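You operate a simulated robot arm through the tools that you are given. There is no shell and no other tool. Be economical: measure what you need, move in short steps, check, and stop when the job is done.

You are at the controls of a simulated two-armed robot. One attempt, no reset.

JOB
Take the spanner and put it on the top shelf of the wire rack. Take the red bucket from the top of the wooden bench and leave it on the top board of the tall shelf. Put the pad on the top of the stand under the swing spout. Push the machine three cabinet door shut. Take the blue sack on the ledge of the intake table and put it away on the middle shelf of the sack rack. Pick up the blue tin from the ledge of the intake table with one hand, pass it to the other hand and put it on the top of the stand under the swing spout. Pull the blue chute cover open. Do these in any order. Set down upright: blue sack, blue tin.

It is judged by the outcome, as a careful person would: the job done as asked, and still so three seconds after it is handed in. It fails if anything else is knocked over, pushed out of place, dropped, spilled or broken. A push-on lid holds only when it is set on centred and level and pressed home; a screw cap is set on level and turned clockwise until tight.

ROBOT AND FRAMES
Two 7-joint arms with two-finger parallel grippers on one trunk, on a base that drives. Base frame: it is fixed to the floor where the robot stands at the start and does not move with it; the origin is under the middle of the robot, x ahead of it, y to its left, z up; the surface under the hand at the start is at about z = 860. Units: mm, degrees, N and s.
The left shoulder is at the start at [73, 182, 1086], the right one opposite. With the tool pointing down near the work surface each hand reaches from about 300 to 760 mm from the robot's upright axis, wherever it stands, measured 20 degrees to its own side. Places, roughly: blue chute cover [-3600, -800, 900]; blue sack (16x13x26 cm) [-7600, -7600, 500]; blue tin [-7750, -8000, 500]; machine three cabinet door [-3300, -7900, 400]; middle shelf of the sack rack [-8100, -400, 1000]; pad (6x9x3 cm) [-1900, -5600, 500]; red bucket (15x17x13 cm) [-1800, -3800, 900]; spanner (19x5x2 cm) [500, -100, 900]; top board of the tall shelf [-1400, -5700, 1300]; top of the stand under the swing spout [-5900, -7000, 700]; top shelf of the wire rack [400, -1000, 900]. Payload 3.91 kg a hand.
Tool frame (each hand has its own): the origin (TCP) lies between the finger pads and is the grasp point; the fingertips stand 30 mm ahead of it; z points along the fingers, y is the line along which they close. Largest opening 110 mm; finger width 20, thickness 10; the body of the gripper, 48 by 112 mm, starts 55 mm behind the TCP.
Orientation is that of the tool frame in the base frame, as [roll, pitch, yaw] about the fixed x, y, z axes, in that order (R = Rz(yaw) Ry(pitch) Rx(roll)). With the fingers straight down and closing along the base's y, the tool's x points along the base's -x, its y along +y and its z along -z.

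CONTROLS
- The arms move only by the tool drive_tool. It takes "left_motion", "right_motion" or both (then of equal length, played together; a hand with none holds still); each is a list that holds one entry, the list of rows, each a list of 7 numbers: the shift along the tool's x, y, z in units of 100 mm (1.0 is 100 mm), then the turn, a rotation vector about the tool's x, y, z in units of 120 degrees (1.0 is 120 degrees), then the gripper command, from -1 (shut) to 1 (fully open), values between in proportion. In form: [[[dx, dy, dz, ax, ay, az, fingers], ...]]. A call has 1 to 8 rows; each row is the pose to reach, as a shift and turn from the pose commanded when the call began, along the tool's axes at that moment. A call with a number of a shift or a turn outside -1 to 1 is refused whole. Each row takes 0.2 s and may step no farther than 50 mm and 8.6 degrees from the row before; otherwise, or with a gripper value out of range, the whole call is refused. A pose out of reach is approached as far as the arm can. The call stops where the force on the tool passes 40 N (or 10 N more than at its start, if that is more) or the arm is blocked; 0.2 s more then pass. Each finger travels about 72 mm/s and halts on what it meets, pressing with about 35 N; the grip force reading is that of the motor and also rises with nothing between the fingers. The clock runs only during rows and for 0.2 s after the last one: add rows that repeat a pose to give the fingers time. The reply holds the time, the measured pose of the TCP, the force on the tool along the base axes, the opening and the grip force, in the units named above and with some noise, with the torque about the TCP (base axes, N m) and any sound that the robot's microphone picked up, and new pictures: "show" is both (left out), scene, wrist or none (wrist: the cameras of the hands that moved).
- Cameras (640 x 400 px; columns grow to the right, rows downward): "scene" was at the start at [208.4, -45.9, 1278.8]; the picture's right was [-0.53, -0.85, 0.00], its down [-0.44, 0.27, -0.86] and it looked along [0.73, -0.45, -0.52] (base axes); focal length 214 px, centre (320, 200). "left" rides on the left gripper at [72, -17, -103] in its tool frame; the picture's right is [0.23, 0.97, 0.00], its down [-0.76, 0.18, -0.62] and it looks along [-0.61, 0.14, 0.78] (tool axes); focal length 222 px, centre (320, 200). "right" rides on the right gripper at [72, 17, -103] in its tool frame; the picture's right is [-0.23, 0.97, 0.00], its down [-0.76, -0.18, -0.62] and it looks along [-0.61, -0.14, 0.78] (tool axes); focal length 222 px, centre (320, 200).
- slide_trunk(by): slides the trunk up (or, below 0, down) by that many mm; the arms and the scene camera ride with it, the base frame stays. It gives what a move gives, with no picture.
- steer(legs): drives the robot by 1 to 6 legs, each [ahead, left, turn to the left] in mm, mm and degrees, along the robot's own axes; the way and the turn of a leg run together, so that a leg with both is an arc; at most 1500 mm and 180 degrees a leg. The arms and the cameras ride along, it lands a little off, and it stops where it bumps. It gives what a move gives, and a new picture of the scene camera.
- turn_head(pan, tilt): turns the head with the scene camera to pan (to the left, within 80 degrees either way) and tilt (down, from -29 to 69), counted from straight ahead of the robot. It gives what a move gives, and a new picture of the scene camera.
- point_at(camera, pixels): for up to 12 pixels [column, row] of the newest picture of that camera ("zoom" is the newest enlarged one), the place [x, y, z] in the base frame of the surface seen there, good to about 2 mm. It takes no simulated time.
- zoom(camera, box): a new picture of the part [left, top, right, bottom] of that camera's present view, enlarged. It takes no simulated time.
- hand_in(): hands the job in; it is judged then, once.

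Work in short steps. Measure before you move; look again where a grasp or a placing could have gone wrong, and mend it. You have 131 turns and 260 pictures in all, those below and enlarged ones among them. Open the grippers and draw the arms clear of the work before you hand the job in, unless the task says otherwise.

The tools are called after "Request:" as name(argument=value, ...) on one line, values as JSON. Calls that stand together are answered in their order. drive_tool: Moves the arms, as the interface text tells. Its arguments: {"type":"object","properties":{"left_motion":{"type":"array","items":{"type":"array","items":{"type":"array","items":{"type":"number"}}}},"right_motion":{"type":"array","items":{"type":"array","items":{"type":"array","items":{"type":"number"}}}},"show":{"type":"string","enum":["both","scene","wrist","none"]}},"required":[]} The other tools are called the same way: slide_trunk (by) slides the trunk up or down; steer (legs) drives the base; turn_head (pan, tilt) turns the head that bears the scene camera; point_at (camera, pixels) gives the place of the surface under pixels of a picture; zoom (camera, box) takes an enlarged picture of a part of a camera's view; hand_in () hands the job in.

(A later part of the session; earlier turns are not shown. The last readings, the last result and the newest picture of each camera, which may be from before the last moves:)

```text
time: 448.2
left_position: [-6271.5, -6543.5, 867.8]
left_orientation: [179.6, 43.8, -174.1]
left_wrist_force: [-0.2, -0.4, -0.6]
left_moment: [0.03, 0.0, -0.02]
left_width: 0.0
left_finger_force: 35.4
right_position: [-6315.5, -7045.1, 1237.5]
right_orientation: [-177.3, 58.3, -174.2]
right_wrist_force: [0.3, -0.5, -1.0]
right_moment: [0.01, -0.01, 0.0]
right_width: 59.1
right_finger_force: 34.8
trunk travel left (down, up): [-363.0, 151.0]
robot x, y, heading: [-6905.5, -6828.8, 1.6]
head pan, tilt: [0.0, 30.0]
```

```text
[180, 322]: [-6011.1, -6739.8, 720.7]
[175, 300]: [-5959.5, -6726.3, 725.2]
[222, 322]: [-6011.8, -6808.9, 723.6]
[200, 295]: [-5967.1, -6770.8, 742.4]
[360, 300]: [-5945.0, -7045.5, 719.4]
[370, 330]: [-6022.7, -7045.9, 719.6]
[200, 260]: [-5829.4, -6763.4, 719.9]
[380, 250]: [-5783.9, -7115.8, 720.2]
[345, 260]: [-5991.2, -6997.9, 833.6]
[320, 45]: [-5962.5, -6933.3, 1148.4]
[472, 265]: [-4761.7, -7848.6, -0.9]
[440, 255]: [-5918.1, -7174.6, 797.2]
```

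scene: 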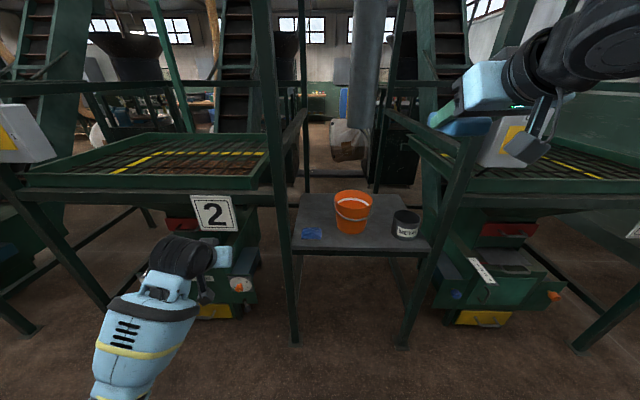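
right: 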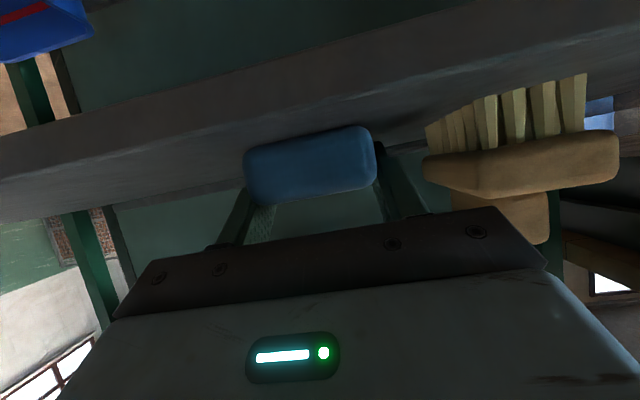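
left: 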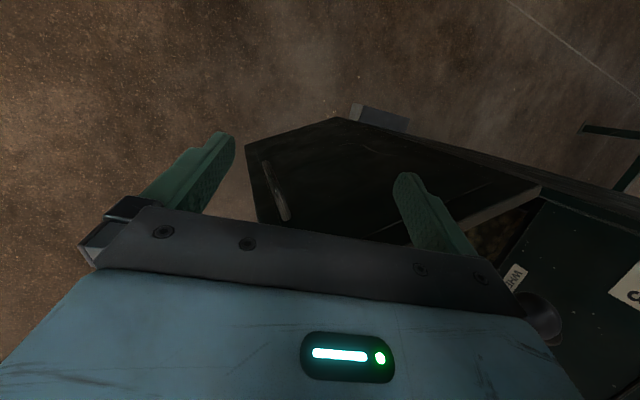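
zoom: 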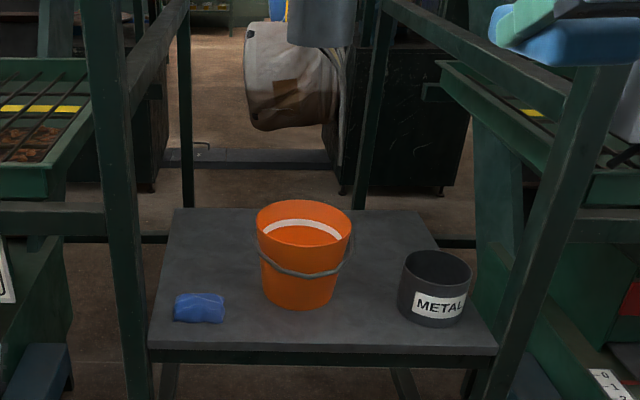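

Pad spot: centre ≈(-5990,-7043). I lower and extend the right hand (levelled to 60° tilt, square to the stand) while raising and retracting the left hand.

Request:
drive_tool(right_motion=[[[0.25, 0, 0.27, 0.006, -0.004, 0.008, -1], [0.5, 0, 0.54, 0.012, -0.009, 0.016, -1], [0.74, 0, 0.8, 0.018, -0.013, 0.025, -1], [0.74, 0, 0.8, 0.018, -0.013, 0.025, -1]]], left_motion=[[[-0.11, 0, -0.26, 0, 0, 0, -1], [-0.22, 0, -0.52, 0, 0, 0, -1], [-0.335, 0, -0.79, 0, 0, 0, -1], [-0.335, 0, -0.79, 0, 0, 0, -1]]], show="none")

Request:
drive_tool(right_motion=[[[0.25, 0, 0.27, 0, 0, 0, -1], [0.5, 0, 0.54, 0, 0, 0, -1], [0.74, 0, 0.8, 0, 0, 0, -1], [0.74, 0, 0.8, 0, 0, 0, -1]]], left_motion=[[[-0.11, 0, -0.26, 0, 0, 0, -1], [-0.22, 0, -0.52, 0, 0, 0, -1], [-0.335, 0, -0.79, 0, 0, 0, -1], [-0.335, 0, -0.79, 0, 0, 0, -1]]], show="none")

Request:
drive_tool(right_motion=[[[0.25, 0, 0.27, 0, 0, 0, -1], [0.5, 0, 0.54, 0, 0, 0, -1], [0.74, 0, 0.8, 0, 0, 0, -1], [0.74, 0, 0.8, 0, 0, 0, -1]]], left_motion=[[[-0.11, 0, -0.26, 0, 0, 0, -1], [-0.22, 0, -0.52, 0, 0, 0, -1], [-0.335, 0, -0.79, 0, 0, 0, -1], [-0.335, 0, -0.79, 0, 0, 0, -1]]], show="none")

Request:
drive_tool(right_motion=[[[0.25, 0, 0.27, 0, 0, 0, -1], [0.5, 0, 0.54, 0, 0, 0, -1], [0.74, 0, 0.8, 0, 0, 0, -1], [0.74, 0, 0.8, 0, 0, 0, -1]]], show="both")

```text
time: 449.2
left_position: [-6303.4, -6547.8, 949.2]
left_orientation: [179.6, 43.7, -174.0]
left_wrist_force: [0.1, -0.3, 0.4]
left_moment: [0.02, -0.03, 0.0]
left_width: 0.0
left_finger_force: 35.5
right_position: [-6283.9, -7047.5, 1133.7]
right_orientation: [179.9, 59.9, -179.9]
right_wrist_force: [-0.8, 1.1, -1.3]
right_moment: [0.01, -0.01, -0.01]
right_width: 58.8
right_finger_force: 35.1
trunk travel left (down, up): [-363.0, 151.0]
robot x, y, heading: [-6903.1, -6828.8, 1.5]
head pan, tilt: [0.0, 30.0]
```

```text
time: 450.2
left_position: [-6332.7, -6552.2, 1030.3]
left_orientation: [179.5, 43.8, -174.2]
left_wrist_force: [-0.3, 0.1, -0.5]
left_moment: [0.01, 0.0, -0.02]
left_width: 0.1
left_finger_force: 34.9
right_position: [-6253.1, -7047.7, 1030.0]
right_orientation: [179.9, 60.0, -180.0]
right_wrist_force: [0.8, 0.2, -0.7]
right_moment: [-0.02, 0.02, -0.01]
right_width: 59.3
right_finger_force: 34.8
trunk travel left (down, up): [-363.0, 151.0]
robot x, y, heading: [-6903.0, -6831.8, 1.6]
head pan, tilt: [0.0, 30.0]
```

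```text
time: 451.2
left_position: [-6363.9, -6553.1, 1108.2]
left_orientation: [179.6, 43.8, -174.0]
left_wrist_force: [0.2, 0.0, -0.3]
left_moment: [-0.02, -0.01, -0.01]
left_width: 0.1
left_finger_force: 34.6
right_position: [-6217.3, -7047.8, 924.7]
right_orientation: [179.9, 60.0, -180.0]
right_wrist_force: [0.2, -0.4, -1.1]
right_moment: [-0.06, 0.03, -0.02]
right_width: 58.9
right_finger_force: 34.9
trunk travel left (down, up): [-363.0, 151.0]
robot x, y, heading: [-6904.7, -6831.6, 1.7]
head pan, tilt: [0.0, 30.0]
```

```text
time: 452.2
left_position: [-6363.5, -6552.6, 1109.2]
left_orientation: [179.7, 43.8, -174.1]
left_wrist_force: [-0.9, 0.6, 0.7]
left_moment: [0.03, -0.02, 0.04]
left_width: 0.1
left_finger_force: 34.8
right_position: [-6187.0, -7047.0, 819.6]
right_orientation: [179.9, 60.0, -180.0]
right_wrist_force: [-0.3, 0.5, -0.7]
right_moment: [0.03, 0.02, 0.0]
right_width: 58.8
right_finger_force: 35.0
trunk travel left (down, up): [-363.0, 151.0]
robot x, y, heading: [-6903.7, -6832.7, 1.4]
head pan, tilt: [0.0, 30.0]
```

scene: 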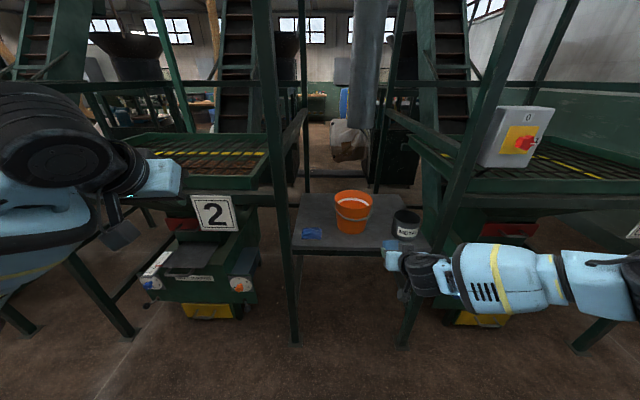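
right: 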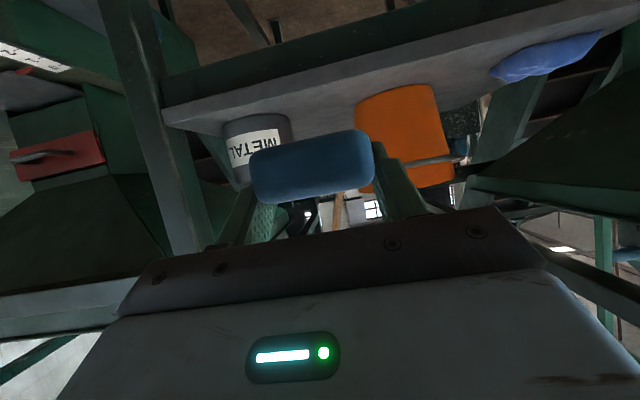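

Aligned with the gap. I lower 48 mm, then drive 180 mm in.

Request:
drive_tool(right_motion=[[[0.2, 0, 0.12, 0, 0, 0, -1], [0.42, 0, 0.24, 0, 0, 0, -1], [0.42, 0, 0.24, 0, 0, 0, -1]]], show="none")

Request:
steer(legs=[[178, 0, 0]])

Request:
zoom(camera="scene", box=[280, 170, 480, 300])

Request:
zoom(camera="right", box=[160, 60, 480, 260])

```text
time: 453.0
left_position: [-6363.9, -6552.9, 1108.1]
left_orientation: [179.5, 43.8, -174.1]
left_wrist_force: [0.4, 0.3, -0.2]
left_moment: [0.01, 0.02, -0.01]
left_width: 0.1
left_finger_force: 34.9
right_position: [-6192.2, -7051.8, 779.7]
right_orientation: [179.9, 60.0, -179.9]
right_wrist_force: [-0.7, -0.4, 0.0]
right_moment: [0.01, -0.01, 0.02]
right_width: 59.1
right_finger_force: 34.7
right hand out of reach, approached as far as the arm can: row 2, 3
trunk travel left (down, up): [-363.0, 151.0]
robot x, y, heading: [-6905.4, -6830.9, 1.4]
head pan, tilt: [0.0, 30.0]
```

```text
time: 454.5
left_position: [-6180.3, -6549.4, 1108.3]
left_orientation: [179.5, 43.9, -174.1]
left_wrist_force: [0.9, -0.1, 0.4]
left_moment: [0.02, 0.01, 0.01]
left_width: 0.0
left_finger_force: 35.1
right_position: [-6012.0, -7048.1, 778.8]
right_orientation: [179.9, 59.8, 179.9]
right_wrist_force: [-0.8, -0.1, -0.6]
right_moment: [-0.06, -0.02, -0.02]
right_width: 59.2
right_finger_force: 34.8
trunk travel left (down, up): [-363.0, 151.0]
robot x, y, heading: [-6720.6, -6824.3, 1.6]
head pan, tilt: [0.0, 30.0]
```

scene: 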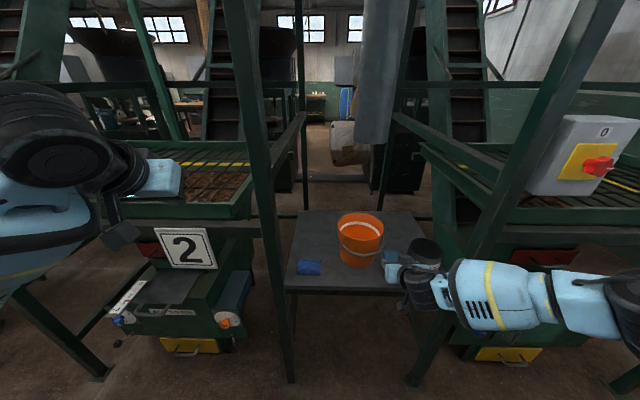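

```text
3.08 times, centred on (380, 235) of scene
```

zoom: 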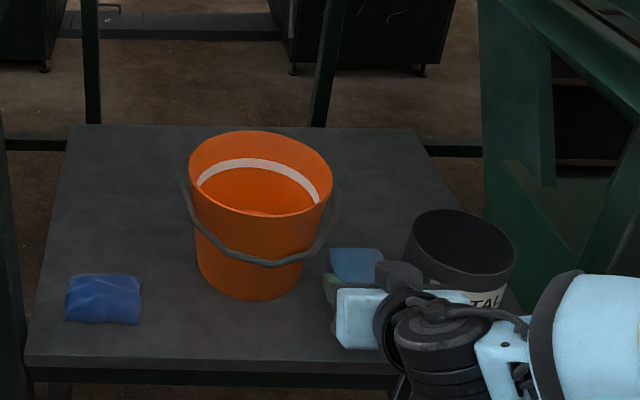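

```text
2.00 times, centred on (320, 160) of right
```

zoom: 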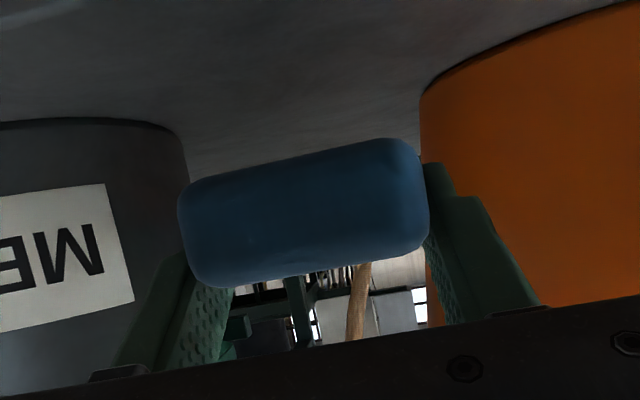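

The pad is well centred in the gap. The arm is at its inner limit so I lower with the trunk, 22 mm.

Request:
slide_trunk(by=-22)

```text
time: 455.2
left_position: [-6182.7, -6548.9, 1086.8]
left_orientation: [179.6, 43.9, -174.2]
left_wrist_force: [0.7, 0.4, 0.2]
left_moment: [0.02, 0.0, -0.01]
left_width: 0.0
left_finger_force: 35.9
right_position: [-6012.2, -7048.5, 757.4]
right_orientation: [179.9, 60.0, 179.9]
right_wrist_force: [0.5, 0.1, -0.4]
right_moment: [-0.01, -0.01, -0.01]
right_width: 59.0
right_finger_force: 34.9
trunk travel left (down, up): [-341.0, 173.0]
robot x, y, heading: [-6723.3, -6825.9, 1.5]
head pan, tilt: [0.0, 30.0]
```

Lower 10 mm more, then open the fingers a little.

Request:
slide_trunk(by=-10)

Request:
drive_tool(right_motion=[[[0, 0, 0, 0, 0, 0, 0.2], [0, 0, 0, 0, 0, 0, 0.32], [0, 0, 0, 0, 0, 0, 0.32]]], show="wrist")

Request:
zoom(camera="scene", box=[280, 170, 480, 300])

```text
time: 455.8
left_position: [-6181.7, -6549.6, 1075.5]
left_orientation: [179.6, 43.8, -174.2]
left_wrist_force: [0.6, 0.1, -0.2]
left_moment: [0.02, 0.03, 0.0]
left_width: 0.1
left_finger_force: 34.9
right_position: [-6010.7, -7047.9, 747.1]
right_orientation: [179.8, 59.9, 179.9]
right_wrist_force: [-1.2, 1.0, 1.2]
right_moment: [0.0, 0.06, -0.04]
right_width: 59.1
right_finger_force: 34.8
trunk travel left (down, up): [-331.0, 183.0]
robot x, y, heading: [-6718.9, -6824.0, 1.6]
head pan, tilt: [0.0, 30.0]
```

```text
time: 456.6
left_position: [-6181.6, -6548.9, 1077.1]
left_orientation: [179.4, 43.8, -174.3]
left_wrist_force: [-0.2, 0.9, 0.2]
left_moment: [-0.01, -0.06, -0.01]
left_width: 0.0
left_finger_force: 35.5
right_position: [-6010.8, -7048.7, 745.8]
right_orientation: [179.9, 59.9, 179.9]
right_wrist_force: [-0.6, -0.2, -0.8]
right_moment: [0.03, 0.01, 0.0]
right_width: 72.4
right_finger_force: 0.0
trunk travel left (down, up): [-331.0, 183.0]
robot x, y, heading: [-6723.1, -6828.7, 1.3]
head pan, tilt: [0.0, 30.0]
```

right: 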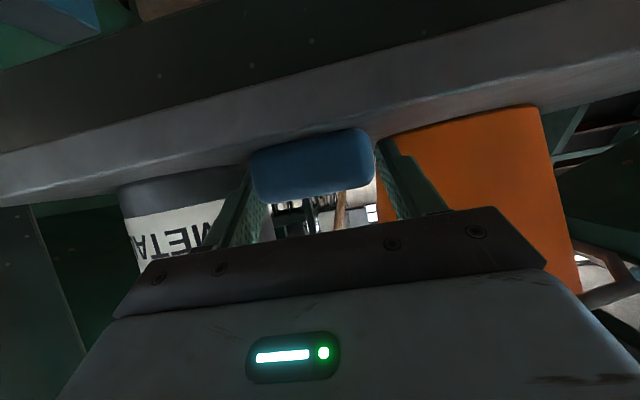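

```text
3.08 times, centred on (380, 235) of scene
```

zoom: 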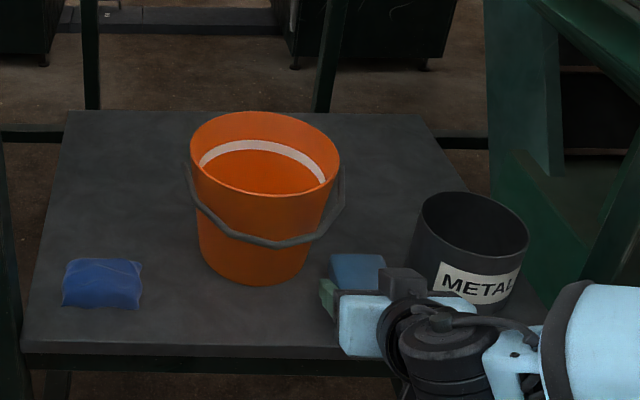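

The pad rests on the stand. I back out 300 mm, then turn both tools back to vertical and pull them in.

Request:
steer(legs=[[-300, 0, 0]])

Request:
drive_tool(right_motion=[[[-0.06, 0, -0.12, 0, 0.063, 0, 0.3], [-0.12, 0, -0.24, 0, 0.126, 0, 0.3], [-0.18, 0, -0.36, 0, 0.189, 0, 0.3], [-0.24, 0, -0.48, 0, 0.252, 0, 0.3], [-0.3, 0, -0.6, 0, 0.315, 0, 0.3], [-0.36, 0, -0.72, 0, 0.378, 0, 0.3], [-0.42, 0, -0.84, 0, 0.441, 0, 0.3], [-0.48, 0, -0.97, 0, 0.5, 0, 0.3]]], left_motion=[[[0, 0, 0, 0, 0.045, 0, 0], [0, 0, 0, 0, 0.09, 0, 0], [0, 0, 0, 0, 0.135, 0, 0], [0, 0, 0, 0, 0.18, 0, 0], [0, 0, 0, 0, 0.225, 0, 0], [0, 0, 0, 0, 0.27, 0, 0], [0, 0, 0, 0, 0.315, 0, 0], [0, 0, 0, 0, 0.365, 0, 0]]], show="none")

Request:
drive_tool(right_motion=[[[0.25, 0, -0.25, 0, 0, 0, 0.3], [0.5, 0, -0.5, 0, 0, 0, 0.3], [0.75, 0, -0.75, 0, 0, 0, 0.3], [1, 0, -1, 0, 0, 0, 0.3], [1, 0, -1, 0, 0, 0, 0.3]]], left_motion=[[[0.25, 0, 0, 0, 0, 0, 0], [0.5, 0, 0, 0, 0, 0, 0], [0.75, 0, 0, 0, 0, 0, 0], [1, 0, 0, 0, 0, 0, 0], [1, 0, 0, 0, 0, 0, 0]]], show="scene")

Request:
zoom(camera="scene", box=[270, 140, 450, 270])

```text
time: 458.6
left_position: [-6485.3, -6555.3, 1077.1]
left_orientation: [179.5, 43.8, -174.0]
left_wrist_force: [-0.3, -0.4, -0.1]
left_moment: [0.01, -0.01, 0.0]
left_width: 0.0
left_finger_force: 35.3
right_position: [-6314.8, -7053.7, 746.8]
right_orientation: [179.9, 59.8, -179.9]
right_wrist_force: [-0.3, -0.5, 0.9]
right_moment: [0.03, 0.03, 0.03]
right_width: 72.4
right_finger_force: 0.0
trunk travel left (down, up): [-331.0, 183.0]
robot x, y, heading: [-7028.5, -6833.6, 1.7]
head pan, tilt: [0.0, 30.0]
```

scene: 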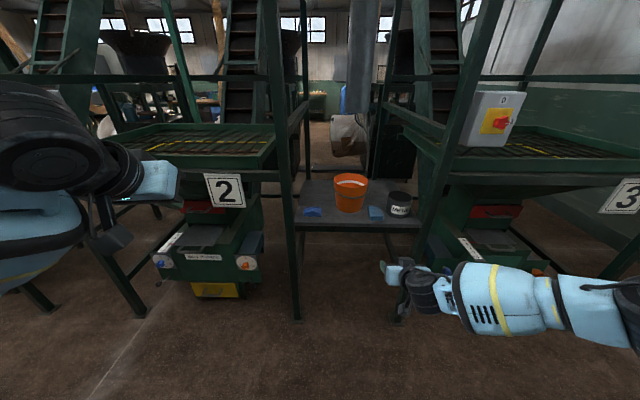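

```text
time: 460.4
left_position: [-6486.0, -6556.2, 1076.0]
left_orientation: [179.7, -0.1, -173.6]
left_wrist_force: [-0.3, -0.1, -0.5]
left_moment: [0.02, -0.04, 0.0]
left_width: 54.9
left_finger_force: 0.0
right_position: [-6372.0, -7088.3, 851.6]
right_orientation: [179.9, -0.2, -179.7]
right_wrist_force: [-0.4, -0.6, 0.0]
right_moment: [0.04, -0.02, -0.01]
right_width: 71.7
right_finger_force: 0.0
right hand out of reach, approached as far as the arm can: row 7, 8
trunk travel left (down, up): [-331.0, 183.0]
robot x, y, heading: [-7027.5, -6830.4, 1.5]
head pan, tilt: [0.0, 30.0]
```

```text
time: 461.6
left_position: [-6585.9, -6567.4, 1077.7]
left_orientation: [179.7, 0.0, -173.5]
left_wrist_force: [0.1, 0.8, 0.6]
left_moment: [-0.01, -0.04, 0.02]
left_width: 54.9
left_finger_force: 0.0
right_position: [-6472.5, -7089.7, 952.3]
right_orientation: [179.9, -0.3, -179.8]
right_wrist_force: [0.6, -0.6, -0.4]
right_moment: [0.02, -0.02, 0.01]
right_width: 71.6
right_finger_force: 0.0
trunk travel left (down, up): [-331.0, 183.0]
robot x, y, heading: [-7022.6, -6833.3, 1.6]
head pan, tilt: [0.0, 30.0]
```

scene: 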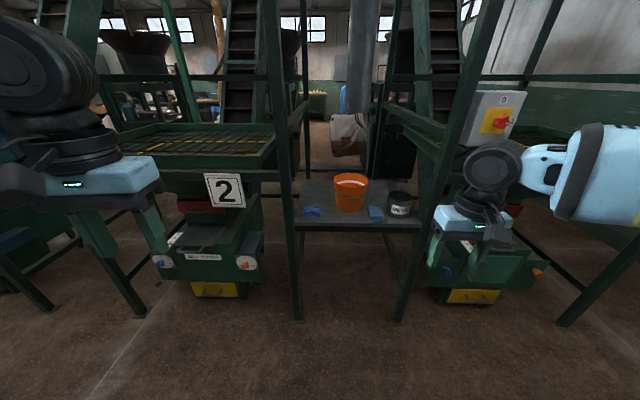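

```text
3.08 times, centred on (360, 205) of scene
```

zoom: 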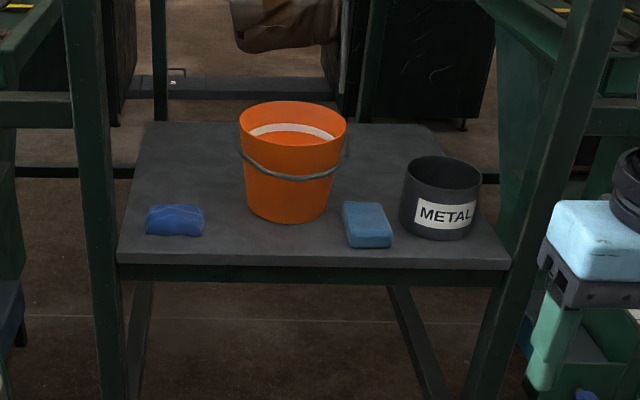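

The pad is set. Now I turn to face the intake table and strafe to stand before the tin and sack.

Request:
steer(legs=[[200, 0, 0], [0, 0, 178.4], [0, 1030, 0]])

Request:
turn_head(pan=0, tilt=35)

Request:
zoom(camera="scene", box=[200, 130, 440, 280])

```text
time: 479.4
left_position: [-7242.7, -8118.3, 1078.0]
left_orientation: [179.8, 0.0, 6.5]
left_wrist_force: [-0.1, 0.6, 0.9]
left_moment: [-0.01, 0.01, 0.0]
left_width: 55.1
left_finger_force: 0.1
right_position: [-7357.5, -7597.2, 951.8]
right_orientation: [179.9, 0.0, 0.5]
right_wrist_force: [0.0, 0.7, 0.9]
right_moment: [-0.01, 0.0, 0.0]
right_width: 71.2
right_finger_force: 0.1
trunk travel left (down, up): [-331.0, 183.0]
robot x, y, heading: [-6803.7, -7852.2, -178.1]
head pan, tilt: [0.0, 30.0]
```

scene: 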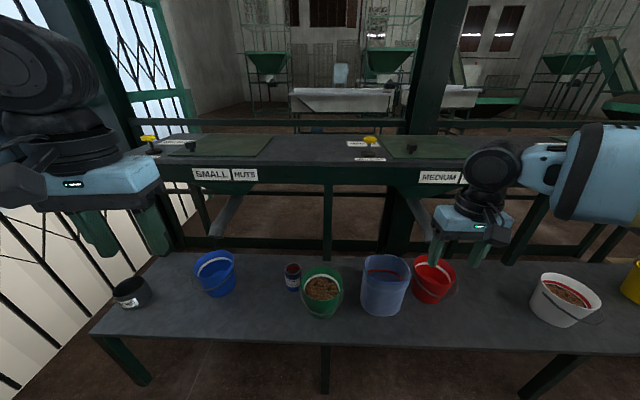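

```text
time: 480.1
left_position: [-7243.0, -8119.4, 1077.8]
left_orientation: [179.7, 0.0, 6.6]
left_wrist_force: [0.3, -0.6, 0.6]
left_moment: [0.0, 0.04, 0.02]
left_width: 55.0
left_finger_force: 0.0
right_position: [-7357.2, -7597.3, 952.3]
right_orientation: [179.9, -0.1, 0.5]
right_wrist_force: [0.6, -0.2, -0.4]
right_moment: [0.02, 0.0, 0.02]
right_width: 71.4
right_finger_force: 0.0
trunk travel left (down, up): [-331.0, 183.0]
robot x, y, heading: [-6803.6, -7852.0, -177.8]
head pan, tilt: [0.0, 35.0]
```

scene: 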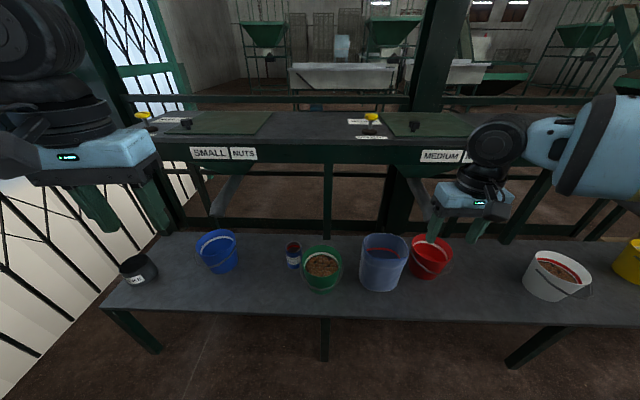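

```text
2.67 times, centred on (320, 205) of scene
```

zoom: 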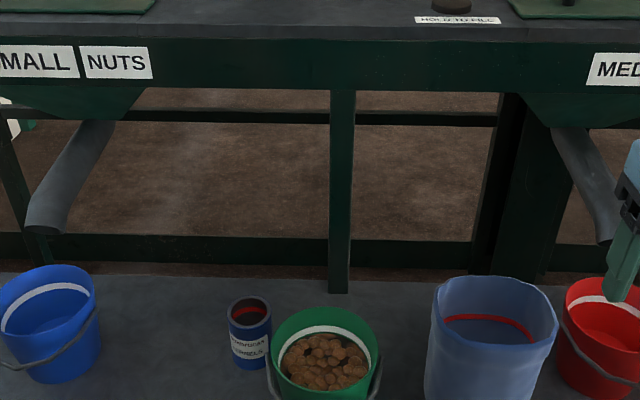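

The tin at (293,255) and the open-topped sack at (383,262) are clear. I measure both precisely.

Request:
point_at(camera="zoom", pixels=[[229, 315], [271, 318], [250, 299], [249, 330], [250, 368], [435, 290], [556, 318], [495, 277], [490, 338], [490, 398], [428, 390], [340, 292]])

Request:
point_at(camera="scene", pixels=[[383, 290], [361, 245], [409, 250], [385, 235], [383, 258], [343, 262], [304, 265], [412, 262], [380, 325], [440, 155], [425, 215], [325, 195]])

```text
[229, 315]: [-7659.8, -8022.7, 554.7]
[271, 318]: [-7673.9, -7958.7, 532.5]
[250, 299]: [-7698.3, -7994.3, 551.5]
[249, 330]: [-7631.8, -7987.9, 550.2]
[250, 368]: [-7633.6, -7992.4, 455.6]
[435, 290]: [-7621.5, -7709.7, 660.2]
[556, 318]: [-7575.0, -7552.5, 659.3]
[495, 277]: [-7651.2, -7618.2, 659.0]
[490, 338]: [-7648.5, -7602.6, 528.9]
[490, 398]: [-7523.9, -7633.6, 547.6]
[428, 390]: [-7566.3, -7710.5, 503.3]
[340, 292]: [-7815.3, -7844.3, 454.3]
```

```text
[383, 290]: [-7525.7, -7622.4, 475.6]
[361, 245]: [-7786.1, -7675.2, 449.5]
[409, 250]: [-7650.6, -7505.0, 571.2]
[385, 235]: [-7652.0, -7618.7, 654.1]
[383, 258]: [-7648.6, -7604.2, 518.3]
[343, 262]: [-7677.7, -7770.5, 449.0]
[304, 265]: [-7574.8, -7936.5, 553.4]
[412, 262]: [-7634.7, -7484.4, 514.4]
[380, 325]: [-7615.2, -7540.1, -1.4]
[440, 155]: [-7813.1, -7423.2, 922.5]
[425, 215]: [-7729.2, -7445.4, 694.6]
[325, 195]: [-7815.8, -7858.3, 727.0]
```

Tin: centre (-7665,-7991), Ø66, top z 553. Plan: left picks it from above, right takes it with a tilted grip, then places it at the stand's front-left. I retract the right hand, square the left, move in and lower the trunk.

Request:
drive_tool(right_motion=[[[0.3, 0, -0.3, 0, 0, 0, 0.3], [0.6, 0, -0.6, 0, 0, 0, 0.3], [0.9, 0, -0.9, 0, 0, 0, 0.3], [1, 0, -1, 0, 0, 0, 0.3]]], left_motion=[[[-0.2, 0, 0, 0, 0, 0.027, 0.5], [-0.4, 0.0, 0, 0, 0, 0.054, 0.8], [-0.6, 0, 0, 0, 0, 0.054, 0.8], [-0.8, 0, 0, 0, 0, 0.054, 0.8]]], show="none")

Request:
drive_tool(right_motion=[[[0.3, 0, 0, 0, 0, 0, 0.3], [0.6, 0, 0, 0, 0, 0, 0.3], [0.9, 0, 0, 0, 0, 0, 0.3], [1, 0, 0, 0, 0, 0, 0.3]]], show="none")

Request:
steer(legs=[[230, -20, -2]])

Request:
slide_trunk(by=-320)

```text
time: 481.1
left_position: [-7322.1, -8129.5, 1076.7]
left_orientation: [179.6, -0.1, 0.1]
left_wrist_force: [-0.3, 0.4, 0.1]
left_moment: [0.03, -0.02, 0.02]
left_width: 99.2
left_finger_force: 0.1
right_position: [-7255.6, -7597.8, 1051.4]
right_orientation: [179.8, -0.1, 0.6]
right_wrist_force: [-0.4, 0.5, -0.2]
right_moment: [-0.01, 0.01, 0.03]
right_width: 71.1
right_finger_force: 0.0
trunk travel left (down, up): [-331.0, 183.0]
robot x, y, heading: [-6805.1, -7850.0, -178.1]
head pan, tilt: [0.0, 35.0]
```

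```text
time: 482.1
left_position: [-7321.1, -8127.9, 1077.0]
left_orientation: [179.7, 0.0, 0.1]
left_wrist_force: [0.1, -0.2, 0.0]
left_moment: [-0.02, 0.01, 0.0]
left_width: 98.8
left_finger_force: 0.1
right_position: [-7157.4, -7596.9, 1052.3]
right_orientation: [179.9, -0.1, 0.5]
right_wrist_force: [-1.1, 0.6, 0.7]
right_moment: [0.0, 0.01, -0.01]
right_width: 71.4
right_finger_force: 0.0
trunk travel left (down, up): [-331.0, 183.0]
robot x, y, heading: [-6803.1, -7848.3, -178.2]
head pan, tilt: [0.0, 35.0]
```

```text
time: 483.8
left_position: [-7564.0, -8088.1, 1077.4]
left_orientation: [179.6, -0.2, -2.3]
left_wrist_force: [-0.8, 0.2, 0.5]
left_moment: [-0.01, 0.01, 0.02]
left_width: 98.9
left_finger_force: 0.1
right_position: [-7376.9, -7563.5, 1051.7]
right_orientation: [179.8, -0.1, -2.1]
right_wrist_force: [-0.8, 0.4, -0.3]
right_moment: [-0.02, 0.0, 0.0]
right_width: 71.6
right_finger_force: 0.1
trunk travel left (down, up): [-331.0, 183.0]
robot x, y, heading: [-7026.8, -7834.2, 179.5]
head pan, tilt: [0.0, 35.0]
```

scene: 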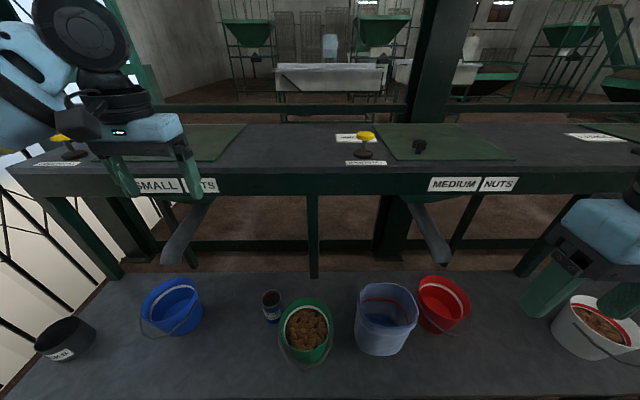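

```text
time: 487.0
left_position: [-7563.2, -8089.0, 757.8]
left_orientation: [179.7, 0.0, -2.3]
left_wrist_force: [-0.2, 0.1, -0.2]
left_moment: [0.0, 0.04, 0.02]
left_width: 98.9
left_finger_force: 0.0
right_position: [-7376.1, -7563.6, 732.1]
right_orientation: [-180.0, -0.1, -1.9]
right_wrist_force: [-0.1, 0.1, 0.7]
right_moment: [0.01, -0.02, 0.03]
right_width: 71.6
right_finger_force: 0.0
trunk travel left (down, up): [-11.0, 503.0]
robot x, y, heading: [-7035.9, -7833.9, 179.8]
head pan, tilt: [0.0, 35.0]
```

Now the left hand goes over the tin and down to just above it; I check with the wrist camera.

Request:
drive_tool(left_motion=[[[-0.33, -0.3, 0, 0, 0, 0, 0.8], [-0.66, -0.63, 0, 0, 0, 0, 0.8], [-1, -0.96, 0, 0, 0, 0, 0.8], [-1, -0.96, 0.4, 0, 0, 0, 0.8], [-1, -0.96, 0.8, 0, 0, 0, 0.8], [-1, -0.96, 1, 0, 0, 0, 0.8], [-1, -0.96, 1, 0, 0, 0, 0.8]]], show="wrist")

Request:
point_at(camera="left", pixels=[[320, 100], [300, 100], [340, 100], [320, 80], [320, 120], [320, 140]])

```text
time: 488.6
left_position: [-7657.9, -7988.6, 656.3]
left_orientation: [179.6, 0.0, -2.3]
left_wrist_force: [0.4, -0.4, 0.4]
left_moment: [-0.02, -0.02, 0.0]
left_width: 99.0
left_finger_force: 0.1
right_position: [-7375.5, -7564.2, 732.0]
right_orientation: [179.8, 0.0, -2.0]
right_wrist_force: [1.2, -0.2, 0.2]
right_moment: [0.03, 0.03, 0.02]
right_width: 71.7
right_finger_force: 0.0
trunk travel left (down, up): [-11.0, 503.0]
robot x, y, heading: [-7030.4, -7832.8, 179.8]
head pan, tilt: [0.0, 35.0]
```

left: 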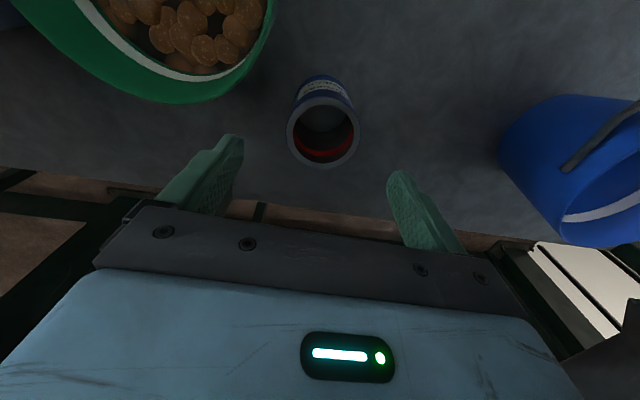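

```text
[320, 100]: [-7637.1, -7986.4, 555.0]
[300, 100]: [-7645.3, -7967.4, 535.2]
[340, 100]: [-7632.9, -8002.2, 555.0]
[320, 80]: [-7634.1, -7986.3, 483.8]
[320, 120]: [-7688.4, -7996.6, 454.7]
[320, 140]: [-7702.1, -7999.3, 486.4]
```

The tin is empty and centred near (-7668,-7990). Down to z≈558 (fingers ~28 mm over the rim), close, and lift 100 mm.

Request:
drive_tool(left_motion=[[[-0.05, 0.01, 0.4, 0, 0, 0, 0.8], [-0.1, 0.015, 0.8, 0, 0, 0, 0.8], [-0.1, 0.015, 0.98, 0, 0, 0, 0.8], [-0.1, 0.015, 0.98, 0, 0, 0, 0], [-0.1, 0.015, 0.98, 0, 0, 0, -1], [-0.1, 0.015, 0.98, 0, 0, 0, -1]]], show="none")

Request:
drive_tool(left_motion=[[[0, 0, -0.3, 0, 0, 0, -1], [0, 0, -0.7, 0, 0, 0, -1], [0, 0, -1, 0, 0, 0, -1], [0, 0, -1, 0, 0, 0, -1]]], show="both")

```text
time: 490.0
left_position: [-7669.5, -7990.3, 557.8]
left_orientation: [179.8, 0.0, -2.3]
left_wrist_force: [0.1, 0.3, -0.2]
left_moment: [0.05, 0.05, 0.0]
left_width: 71.7
left_finger_force: 35.1
right_position: [-7376.4, -7563.7, 732.6]
right_orientation: [179.8, -0.1, -2.0]
right_wrist_force: [0.7, 0.4, -0.6]
right_moment: [-0.01, 0.02, -0.01]
right_width: 71.7
right_finger_force: 0.0
trunk travel left (down, up): [-11.0, 503.0]
robot x, y, heading: [-7031.9, -7833.9, 179.4]
head pan, tilt: [0.0, 35.0]
```

```text
time: 491.0
left_position: [-7669.7, -7991.9, 657.6]
left_orientation: [179.6, -0.2, -2.3]
left_wrist_force: [-0.5, 0.0, -1.2]
left_moment: [0.02, -0.02, -0.01]
left_width: 71.6
left_finger_force: 34.9
right_position: [-7376.8, -7563.6, 732.1]
right_orientation: [179.8, -0.1, -2.0]
right_wrist_force: [1.0, 0.2, -0.1]
right_moment: [-0.03, -0.01, 0.03]
right_width: 71.2
right_finger_force: 0.1
trunk travel left (down, up): [-11.0, 503.0]
robot x, y, heading: [-7032.1, -7834.0, 179.3]
head pan, tilt: [0.0, 35.0]
```

scene: 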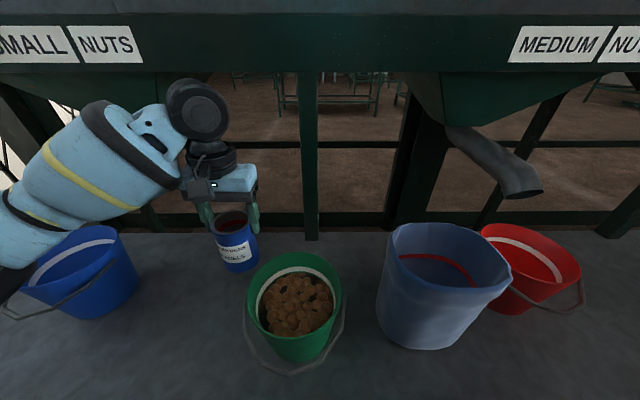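
left: 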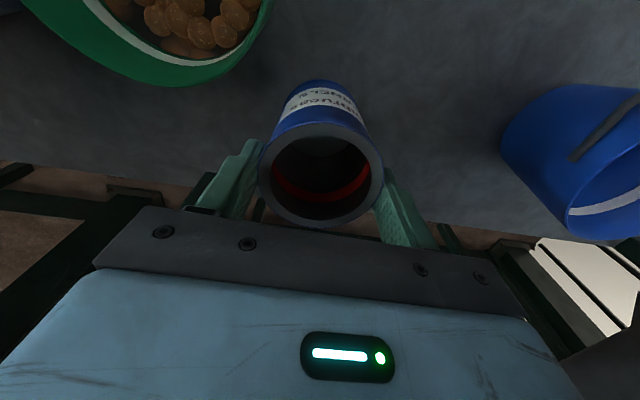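

The tin is held by the left hand. I back into open floor, raise the trunk, lower and tilt the right hand into receiving pose (in steps).

Request:
steer(legs=[[-350, 0, 0]])

Request:
slide_trunk(by=350)

Request:
drive_tool(right_motion=[[[-0.3, 0, 0.3, 0, 0, 0, 0.9], [-0.6, 0, 0.6, 0, 0, 0, 0.9], [-0.9, 0, 0.9, 0, 0, 0, 0.9], [-1, 0, 1, 0, 0, 0, 0.9]]], left_motion=[[[0, 0, 0.3, 0, 0, 0, -1], [0, 0, 0.6, 0, 0, 0, -1], [0, 0, 0.9, 0, 0, 0, -1], [0, 0, 1, 0, 0, 0, -1]]], show="none")

Request:
drive_tool(right_motion=[[[-0.3, 0, 0.3, 0, 0, 0, 0.9], [-0.6, 0, 0.6, 0, 0, 0, 0.9], [-0.9, 0, 0.9, 0, 0, 0, 0.9], [-1, 0, 1, 0, 0, 0, 0.9]]], show="none")

Request:
drive_tool(right_motion=[[[-0.3, 0, 0.3, 0, 0, 0, 0.9], [-0.6, 0, 0.6, 0, 0, 0, 0.9], [-0.86, 0, 0.9, 0, 0, 0, 0.9], [-0.86, 0, 1, 0, 0, 0, 0.9]]], show="none")

Request:
drive_tool(right_motion=[[[0, 0, 0.2, 0, -0.063, 0, 0.9], [0, 0, 0.4, 0, -0.126, 0, 0.9], [0, 0, 0.6, 0, -0.189, 0, 0.9], [0, 0, 0.8, 0, -0.252, 0, 0.9], [0, 0, 1, 0, -0.315, 0, 0.9], [0, 0, 1, 0, -0.378, 0, 0.9], [0, 0, 1, 0, -0.441, 0, 0.9], [0, 0, 1, 0, -0.5, 0, 0.9]]], show="scene")

```text
time: 493.3
left_position: [-7315.3, -7992.0, 657.4]
left_orientation: [179.7, -0.1, -2.6]
left_wrist_force: [0.2, -0.1, 0.4]
left_moment: [0.01, 0.0, -0.01]
left_width: 71.6
left_finger_force: 34.7
right_position: [-7019.2, -7567.1, 731.9]
right_orientation: [179.9, -0.1, -2.1]
right_wrist_force: [-0.1, 0.0, -0.5]
right_moment: [0.03, -0.04, 0.0]
right_width: 71.4
right_finger_force: 0.1
trunk travel left (down, up): [-11.0, 503.0]
robot x, y, heading: [-6677.0, -7836.6, 179.1]
head pan, tilt: [0.0, 35.0]
```

scene: 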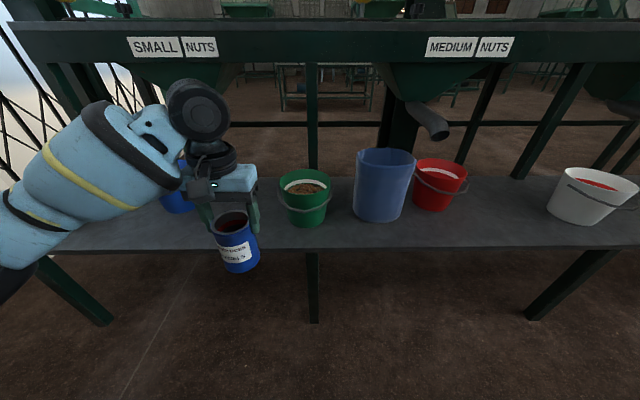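

```text
time: 496.7
left_position: [-7316.0, -7991.9, 1008.1]
left_orientation: [179.6, -0.1, -2.5]
left_wrist_force: [-0.1, -0.4, -0.7]
left_moment: [-0.02, 0.0, -0.04]
left_width: 71.7
left_finger_force: 35.2
right_position: [-7019.9, -7566.9, 1082.1]
right_orientation: [179.9, 0.0, -2.1]
right_wrist_force: [0.4, -1.1, 0.5]
right_moment: [0.02, -0.02, 0.02]
right_width: 71.5
right_finger_force: 0.1
trunk travel left (down, up): [-361.0, 153.0]
robot x, y, heading: [-6678.8, -7837.4, 179.6]
head pan, tilt: [0.0, 35.0]
```

```text
time: 497.7
left_position: [-7315.3, -7991.1, 907.1]
left_orientation: [179.7, 0.1, -2.6]
left_wrist_force: [0.2, 0.4, -0.3]
left_moment: [-0.02, -0.02, -0.01]
left_width: 71.3
left_finger_force: 34.5
right_position: [-7120.5, -7562.5, 979.7]
right_orientation: [179.9, -0.1, -2.3]
right_wrist_force: [-1.3, 0.1, 0.2]
right_moment: [0.01, 0.02, 0.04]
right_width: 104.3
right_finger_force: 0.1
trunk travel left (down, up): [-361.0, 153.0]
robot x, y, heading: [-6678.9, -7840.1, 179.2]
head pan, tilt: [0.0, 35.0]
```

```text
time: 498.7
left_position: [-7316.8, -7992.3, 909.3]
left_orientation: [179.7, 0.1, -2.6]
left_wrist_force: [-1.2, 0.9, -0.4]
left_moment: [0.0, -0.02, -0.01]
left_width: 71.4
left_finger_force: 35.3
right_position: [-7222.7, -7557.8, 881.5]
right_orientation: [179.9, -0.1, -2.1]
right_wrist_force: [-0.7, -0.8, -0.5]
right_moment: [-0.03, -0.01, 0.01]
right_width: 104.2
right_finger_force: 0.1
trunk travel left (down, up): [-361.0, 153.0]
robot x, y, heading: [-6679.8, -7839.9, 179.1]
head pan, tilt: [0.0, 35.0]
```

```text
time: 499.7
left_position: [-7315.0, -7991.6, 908.4]
left_orientation: [179.7, 0.0, -2.7]
left_wrist_force: [-0.1, -0.9, -0.6]
left_moment: [-0.01, -0.01, 0.04]
left_width: 71.5
left_finger_force: 34.8
right_position: [-7302.5, -7553.1, 787.6]
right_orientation: [-180.0, 0.1, -2.3]
right_wrist_force: [-0.1, 0.8, 0.0]
right_moment: [-0.01, 0.0, 0.0]
right_width: 104.8
right_finger_force: 0.0
right hand out of reach, approached as far as the arm can: row 4
trunk travel left (down, up): [-361.0, 153.0]
robot x, y, heading: [-6675.3, -7834.9, 179.5]
head pan, tilt: [0.0, 35.0]
```

```text
time: 501.5
left_position: [-7315.8, -7991.2, 908.7]
left_orientation: [179.7, 0.0, -2.7]
left_wrist_force: [0.2, -0.1, -0.6]
left_moment: [-0.01, -0.01, 0.02]
left_width: 71.6
left_finger_force: 34.9
right_position: [-7297.1, -7549.8, 692.7]
right_orientation: [179.7, 60.0, -2.3]
right_wrist_force: [0.2, -0.7, -0.4]
right_moment: [0.0, 0.0, 0.0]
right_width: 104.6
right_finger_force: 0.1
right hand out of reach, approached as far as the arm can: row 8
trunk travel left (down, up): [-361.0, 153.0]
robot x, y, heading: [-6678.7, -7836.9, 179.4]
head pan, tilt: [0.0, 35.0]
```

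scene: 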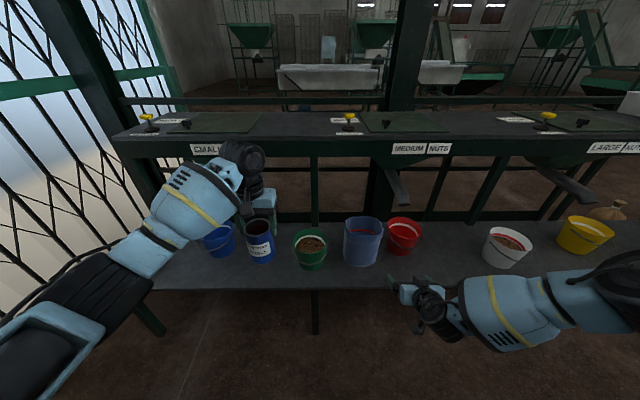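

Right hand is in the receiving pose. I bring both hands to y≈-7777 (left with tin above, right below) in three lateral steps and look.

Request:
drive_tool(right_motion=[[[0, 0.25, 0, 0, 0, 0, 0.9], [0, 0.5, 0, 0, 0, 0, 0.9], [0, 0.75, 0, 0, 0, 0, 0.9]]], left_motion=[[[0, -0.25, 0, 0, 0, 0, -1], [0, -0.5, 0, 0, 0, 0, -1], [0, -0.71, 0, 0, 0, 0, -1]]], show="none")

Request:
drive_tool(right_motion=[[[0, 0.25, 0, 0, 0, 0, 0.9], [0, 0.5, 0, 0, 0, 0, 0.9], [0, 0.75, 0, 0, 0, 0, 0.9]]], left_motion=[[[0, -0.25, 0, 0, 0, 0, -1], [0, -0.5, 0, 0, 0, 0, -1], [0, -0.71, 0, 0, 0, 0, -1]]], show="none")

Request:
drive_tool(right_motion=[[[0, 0.25, 0, 0, 0, 0, 0.9], [0, 0.5, 0, 0, 0, 0, 0.9], [0, 0.75, 0, 0, 0, 0, 0.9]]], left_motion=[[[0, -0.25, 0, 0, 0, 0, -1], [0, -0.5, 0, 0, 0, 0, -1], [0, -0.71, 0, 0, 0, 0, -1]]], show="scene")

```text
time: 502.3
left_position: [-7310.2, -7920.3, 907.5]
left_orientation: [179.6, -0.1, -2.6]
left_wrist_force: [0.4, 0.4, -0.7]
left_moment: [0.04, 0.03, -0.01]
left_width: 71.4
left_finger_force: 34.9
right_position: [-7286.0, -7597.9, 722.0]
right_orientation: [179.8, 59.9, -2.2]
right_wrist_force: [0.5, 0.5, 0.3]
right_moment: [-0.06, 0.01, -0.02]
right_width: 104.4
right_finger_force: 0.1
right hand out of reach, approached as far as the arm can: row 1, 2, 3
trunk travel left (down, up): [-361.0, 153.0]
robot x, y, heading: [-6680.9, -7836.2, 179.4]
head pan, tilt: [0.0, 35.0]
```

```text
time: 503.1
left_position: [-7308.7, -7853.5, 904.7]
left_orientation: [179.6, 0.0, -2.6]
left_wrist_force: [-0.1, 1.2, -0.9]
left_moment: [-0.02, -0.01, 0.0]
left_width: 71.4
left_finger_force: 34.7
right_position: [-7277.0, -7634.3, 754.4]
right_orientation: [179.8, 59.9, -2.3]
right_wrist_force: [-0.2, 0.9, 0.2]
right_moment: [0.01, 0.01, -0.03]
right_width: 104.6
right_finger_force: 0.0
right hand out of reach, approached as far as the arm can: row 1, 2, 3
trunk travel left (down, up): [-361.0, 153.0]
robot x, y, heading: [-6676.4, -7834.8, 179.3]
head pan, tilt: [0.0, 35.0]
```

```text
time: 503.9
left_position: [-7308.9, -7790.4, 899.5]
left_orientation: [179.2, -0.5, -1.8]
left_wrist_force: [0.3, -0.1, -0.7]
left_moment: [0.02, -0.01, 0.03]
left_width: 71.5
left_finger_force: 35.0
right_position: [-7265.5, -7660.1, 783.2]
right_orientation: [179.9, 59.9, -2.3]
right_wrist_force: [0.5, 0.1, -0.7]
right_moment: [0.01, 0.01, 0.02]
right_width: 104.6
right_finger_force: 0.0
right hand out of reach, approached as far as the arm can: row 1, 2, 3
trunk travel left (down, up): [-361.0, 153.0]
robot x, y, heading: [-6678.4, -7841.2, 179.5]
head pan, tilt: [0.0, 35.0]
```

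scene: 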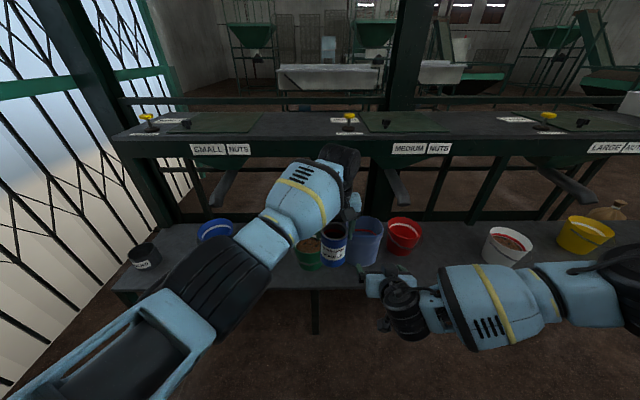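

The right arm binds inward at yaw 0; I yaw it 20° toward the tin (which gives room), lower it 80 mm and move it left.

Request:
drive_tool(right_motion=[[[0.2, 0, 0.12, -0.048, 0, -0.028, 0.9], [0.4, 0, 0.24, -0.096, 0, -0.056, 0.9], [0.69, 0, 0.4, -0.144, 0, -0.083, 0.9], [0.69, 0, 0.4, -0.144, 0, -0.083, 0.9]]], show="none")

Request:
drive_tool(right_motion=[[[-0.05, 0.32, 0.09, 0, 0, 0, 0.9], [-0.1, 0.64, 0.18, 0, 0, 0, 0.9], [-0.155, 0.95, 0.27, 0, 0, 0, 0.9], [-0.155, 0.95, 0.27, 0, 0, 0, 0.9]]], show="both")

```text
time: 504.9
left_position: [-7309.6, -7790.5, 904.4]
left_orientation: [179.6, -0.3, -1.8]
left_wrist_force: [-0.3, -0.4, -1.2]
left_moment: [0.01, -0.01, 0.02]
left_width: 71.8
left_finger_force: 35.4
right_position: [-7263.4, -7651.1, 713.4]
right_orientation: [179.8, 59.9, 17.7]
right_wrist_force: [-0.2, 0.1, 0.2]
right_moment: [0.03, 0.0, 0.05]
right_width: 104.7
right_finger_force: 0.1
right hand out of reach, approached as far as the arm can: row 3, 4
trunk travel left (down, up): [-361.0, 153.0]
robot x, y, heading: [-6678.1, -7837.8, 179.3]
head pan, tilt: [0.0, 35.0]
```

```text
time: 505.9
left_position: [-7310.7, -7789.9, 904.6]
left_orientation: [179.6, 0.0, -1.7]
left_wrist_force: [0.6, 0.4, -0.4]
left_moment: [-0.01, 0.0, 0.02]
left_width: 71.5
left_finger_force: 35.2
right_position: [-7248.1, -7700.0, 757.1]
right_orientation: [179.7, 59.9, 17.5]
right_wrist_force: [0.0, -0.4, 0.1]
right_moment: [-0.01, 0.0, 0.0]
right_width: 104.3
right_finger_force: 0.0
right hand out of reach, approached as far as the arm can: row 1, 2, 3, 4
trunk travel left (down, up): [-361.0, 153.0]
robot x, y, heading: [-6677.8, -7837.3, 179.3]
head pan, tilt: [0.0, 35.0]
```

scene: 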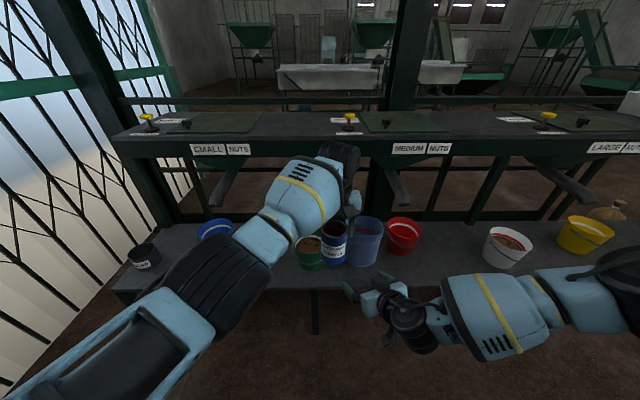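
right: 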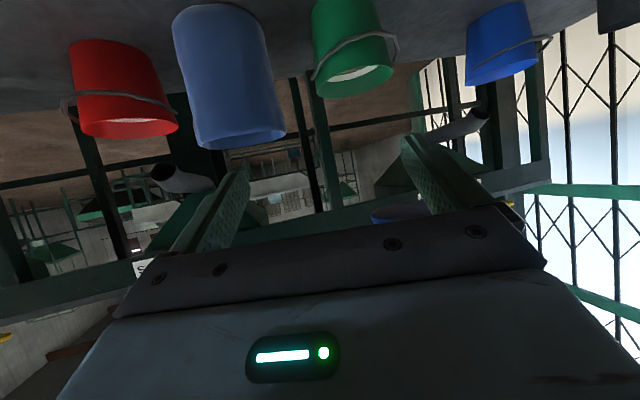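

Yawing further should help: another 25° with 50 mm forward and 60 mm down, then 67 mm left under the tin.

Request:
drive_tool(right_motion=[[[0.09, 0, 0.24, -0.06, 0, -0.035, 0.9], [0.18, 0, 0.48, -0.12, 0, -0.07, 0.9], [0.27, 0, 0.73, -0.18, 0, -0.104, 0.9], [0.27, 0, 0.73, -0.18, 0, -0.104, 0.9]]], show="none")

Request:
drive_tool(right_motion=[[[-0.11, 0.25, 0.2, 0, 0, 0, 0.9], [-0.226, 0.494, 0.39, 0, 0, 0, 0.9], [-0.226, 0.494, 0.39, 0, 0, 0, 0.9]]], show="scene")

```text
time: 506.9
left_position: [-7310.3, -7791.0, 906.1]
left_orientation: [179.6, 0.0, -1.6]
left_wrist_force: [-0.1, 0.2, -0.3]
left_moment: [-0.02, -0.01, -0.03]
left_width: 71.7
left_finger_force: 35.0
right_position: [-7279.1, -7697.2, 725.3]
right_orientation: [179.9, 59.9, 42.6]
right_wrist_force: [-0.4, 0.4, -0.5]
right_moment: [0.0, 0.0, 0.01]
right_width: 104.5
right_finger_force: 0.0
right hand out of reach, approached as far as the arm can: row 1, 2, 3, 4
trunk travel left (down, up): [-361.0, 153.0]
robot x, y, heading: [-6677.1, -7834.9, 179.4]
head pan, tilt: [0.0, 35.0]
```

```text
time: 507.7
left_position: [-7310.3, -7789.9, 905.6]
left_orientation: [179.3, 0.0, -1.5]
left_wrist_force: [-0.1, 0.1, -0.8]
left_moment: [-0.01, 0.0, 0.02]
left_width: 71.3
left_finger_force: 35.1
right_position: [-7266.1, -7734.0, 750.6]
right_orientation: [179.8, 59.9, 42.6]
right_wrist_force: [0.2, -0.6, -0.4]
right_moment: [-0.02, 0.01, -0.03]
right_width: 104.7
right_finger_force: 0.1
right hand out of reach, approached as far as the arm can: row 1, 2, 3
trunk travel left (down, up): [-361.0, 153.0]
robot x, y, heading: [-6676.6, -7842.3, 179.3]
head pan, tilt: [0.0, 35.0]
```

scene: 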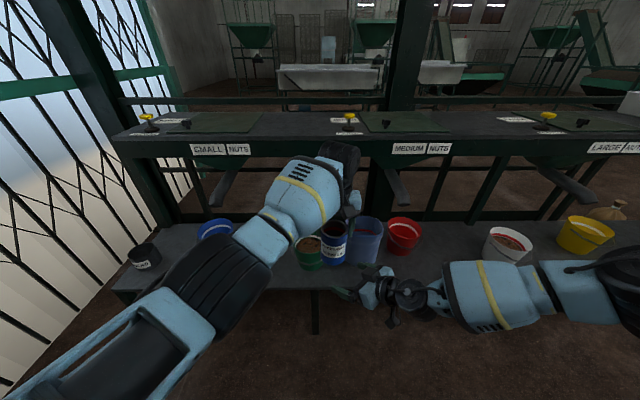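

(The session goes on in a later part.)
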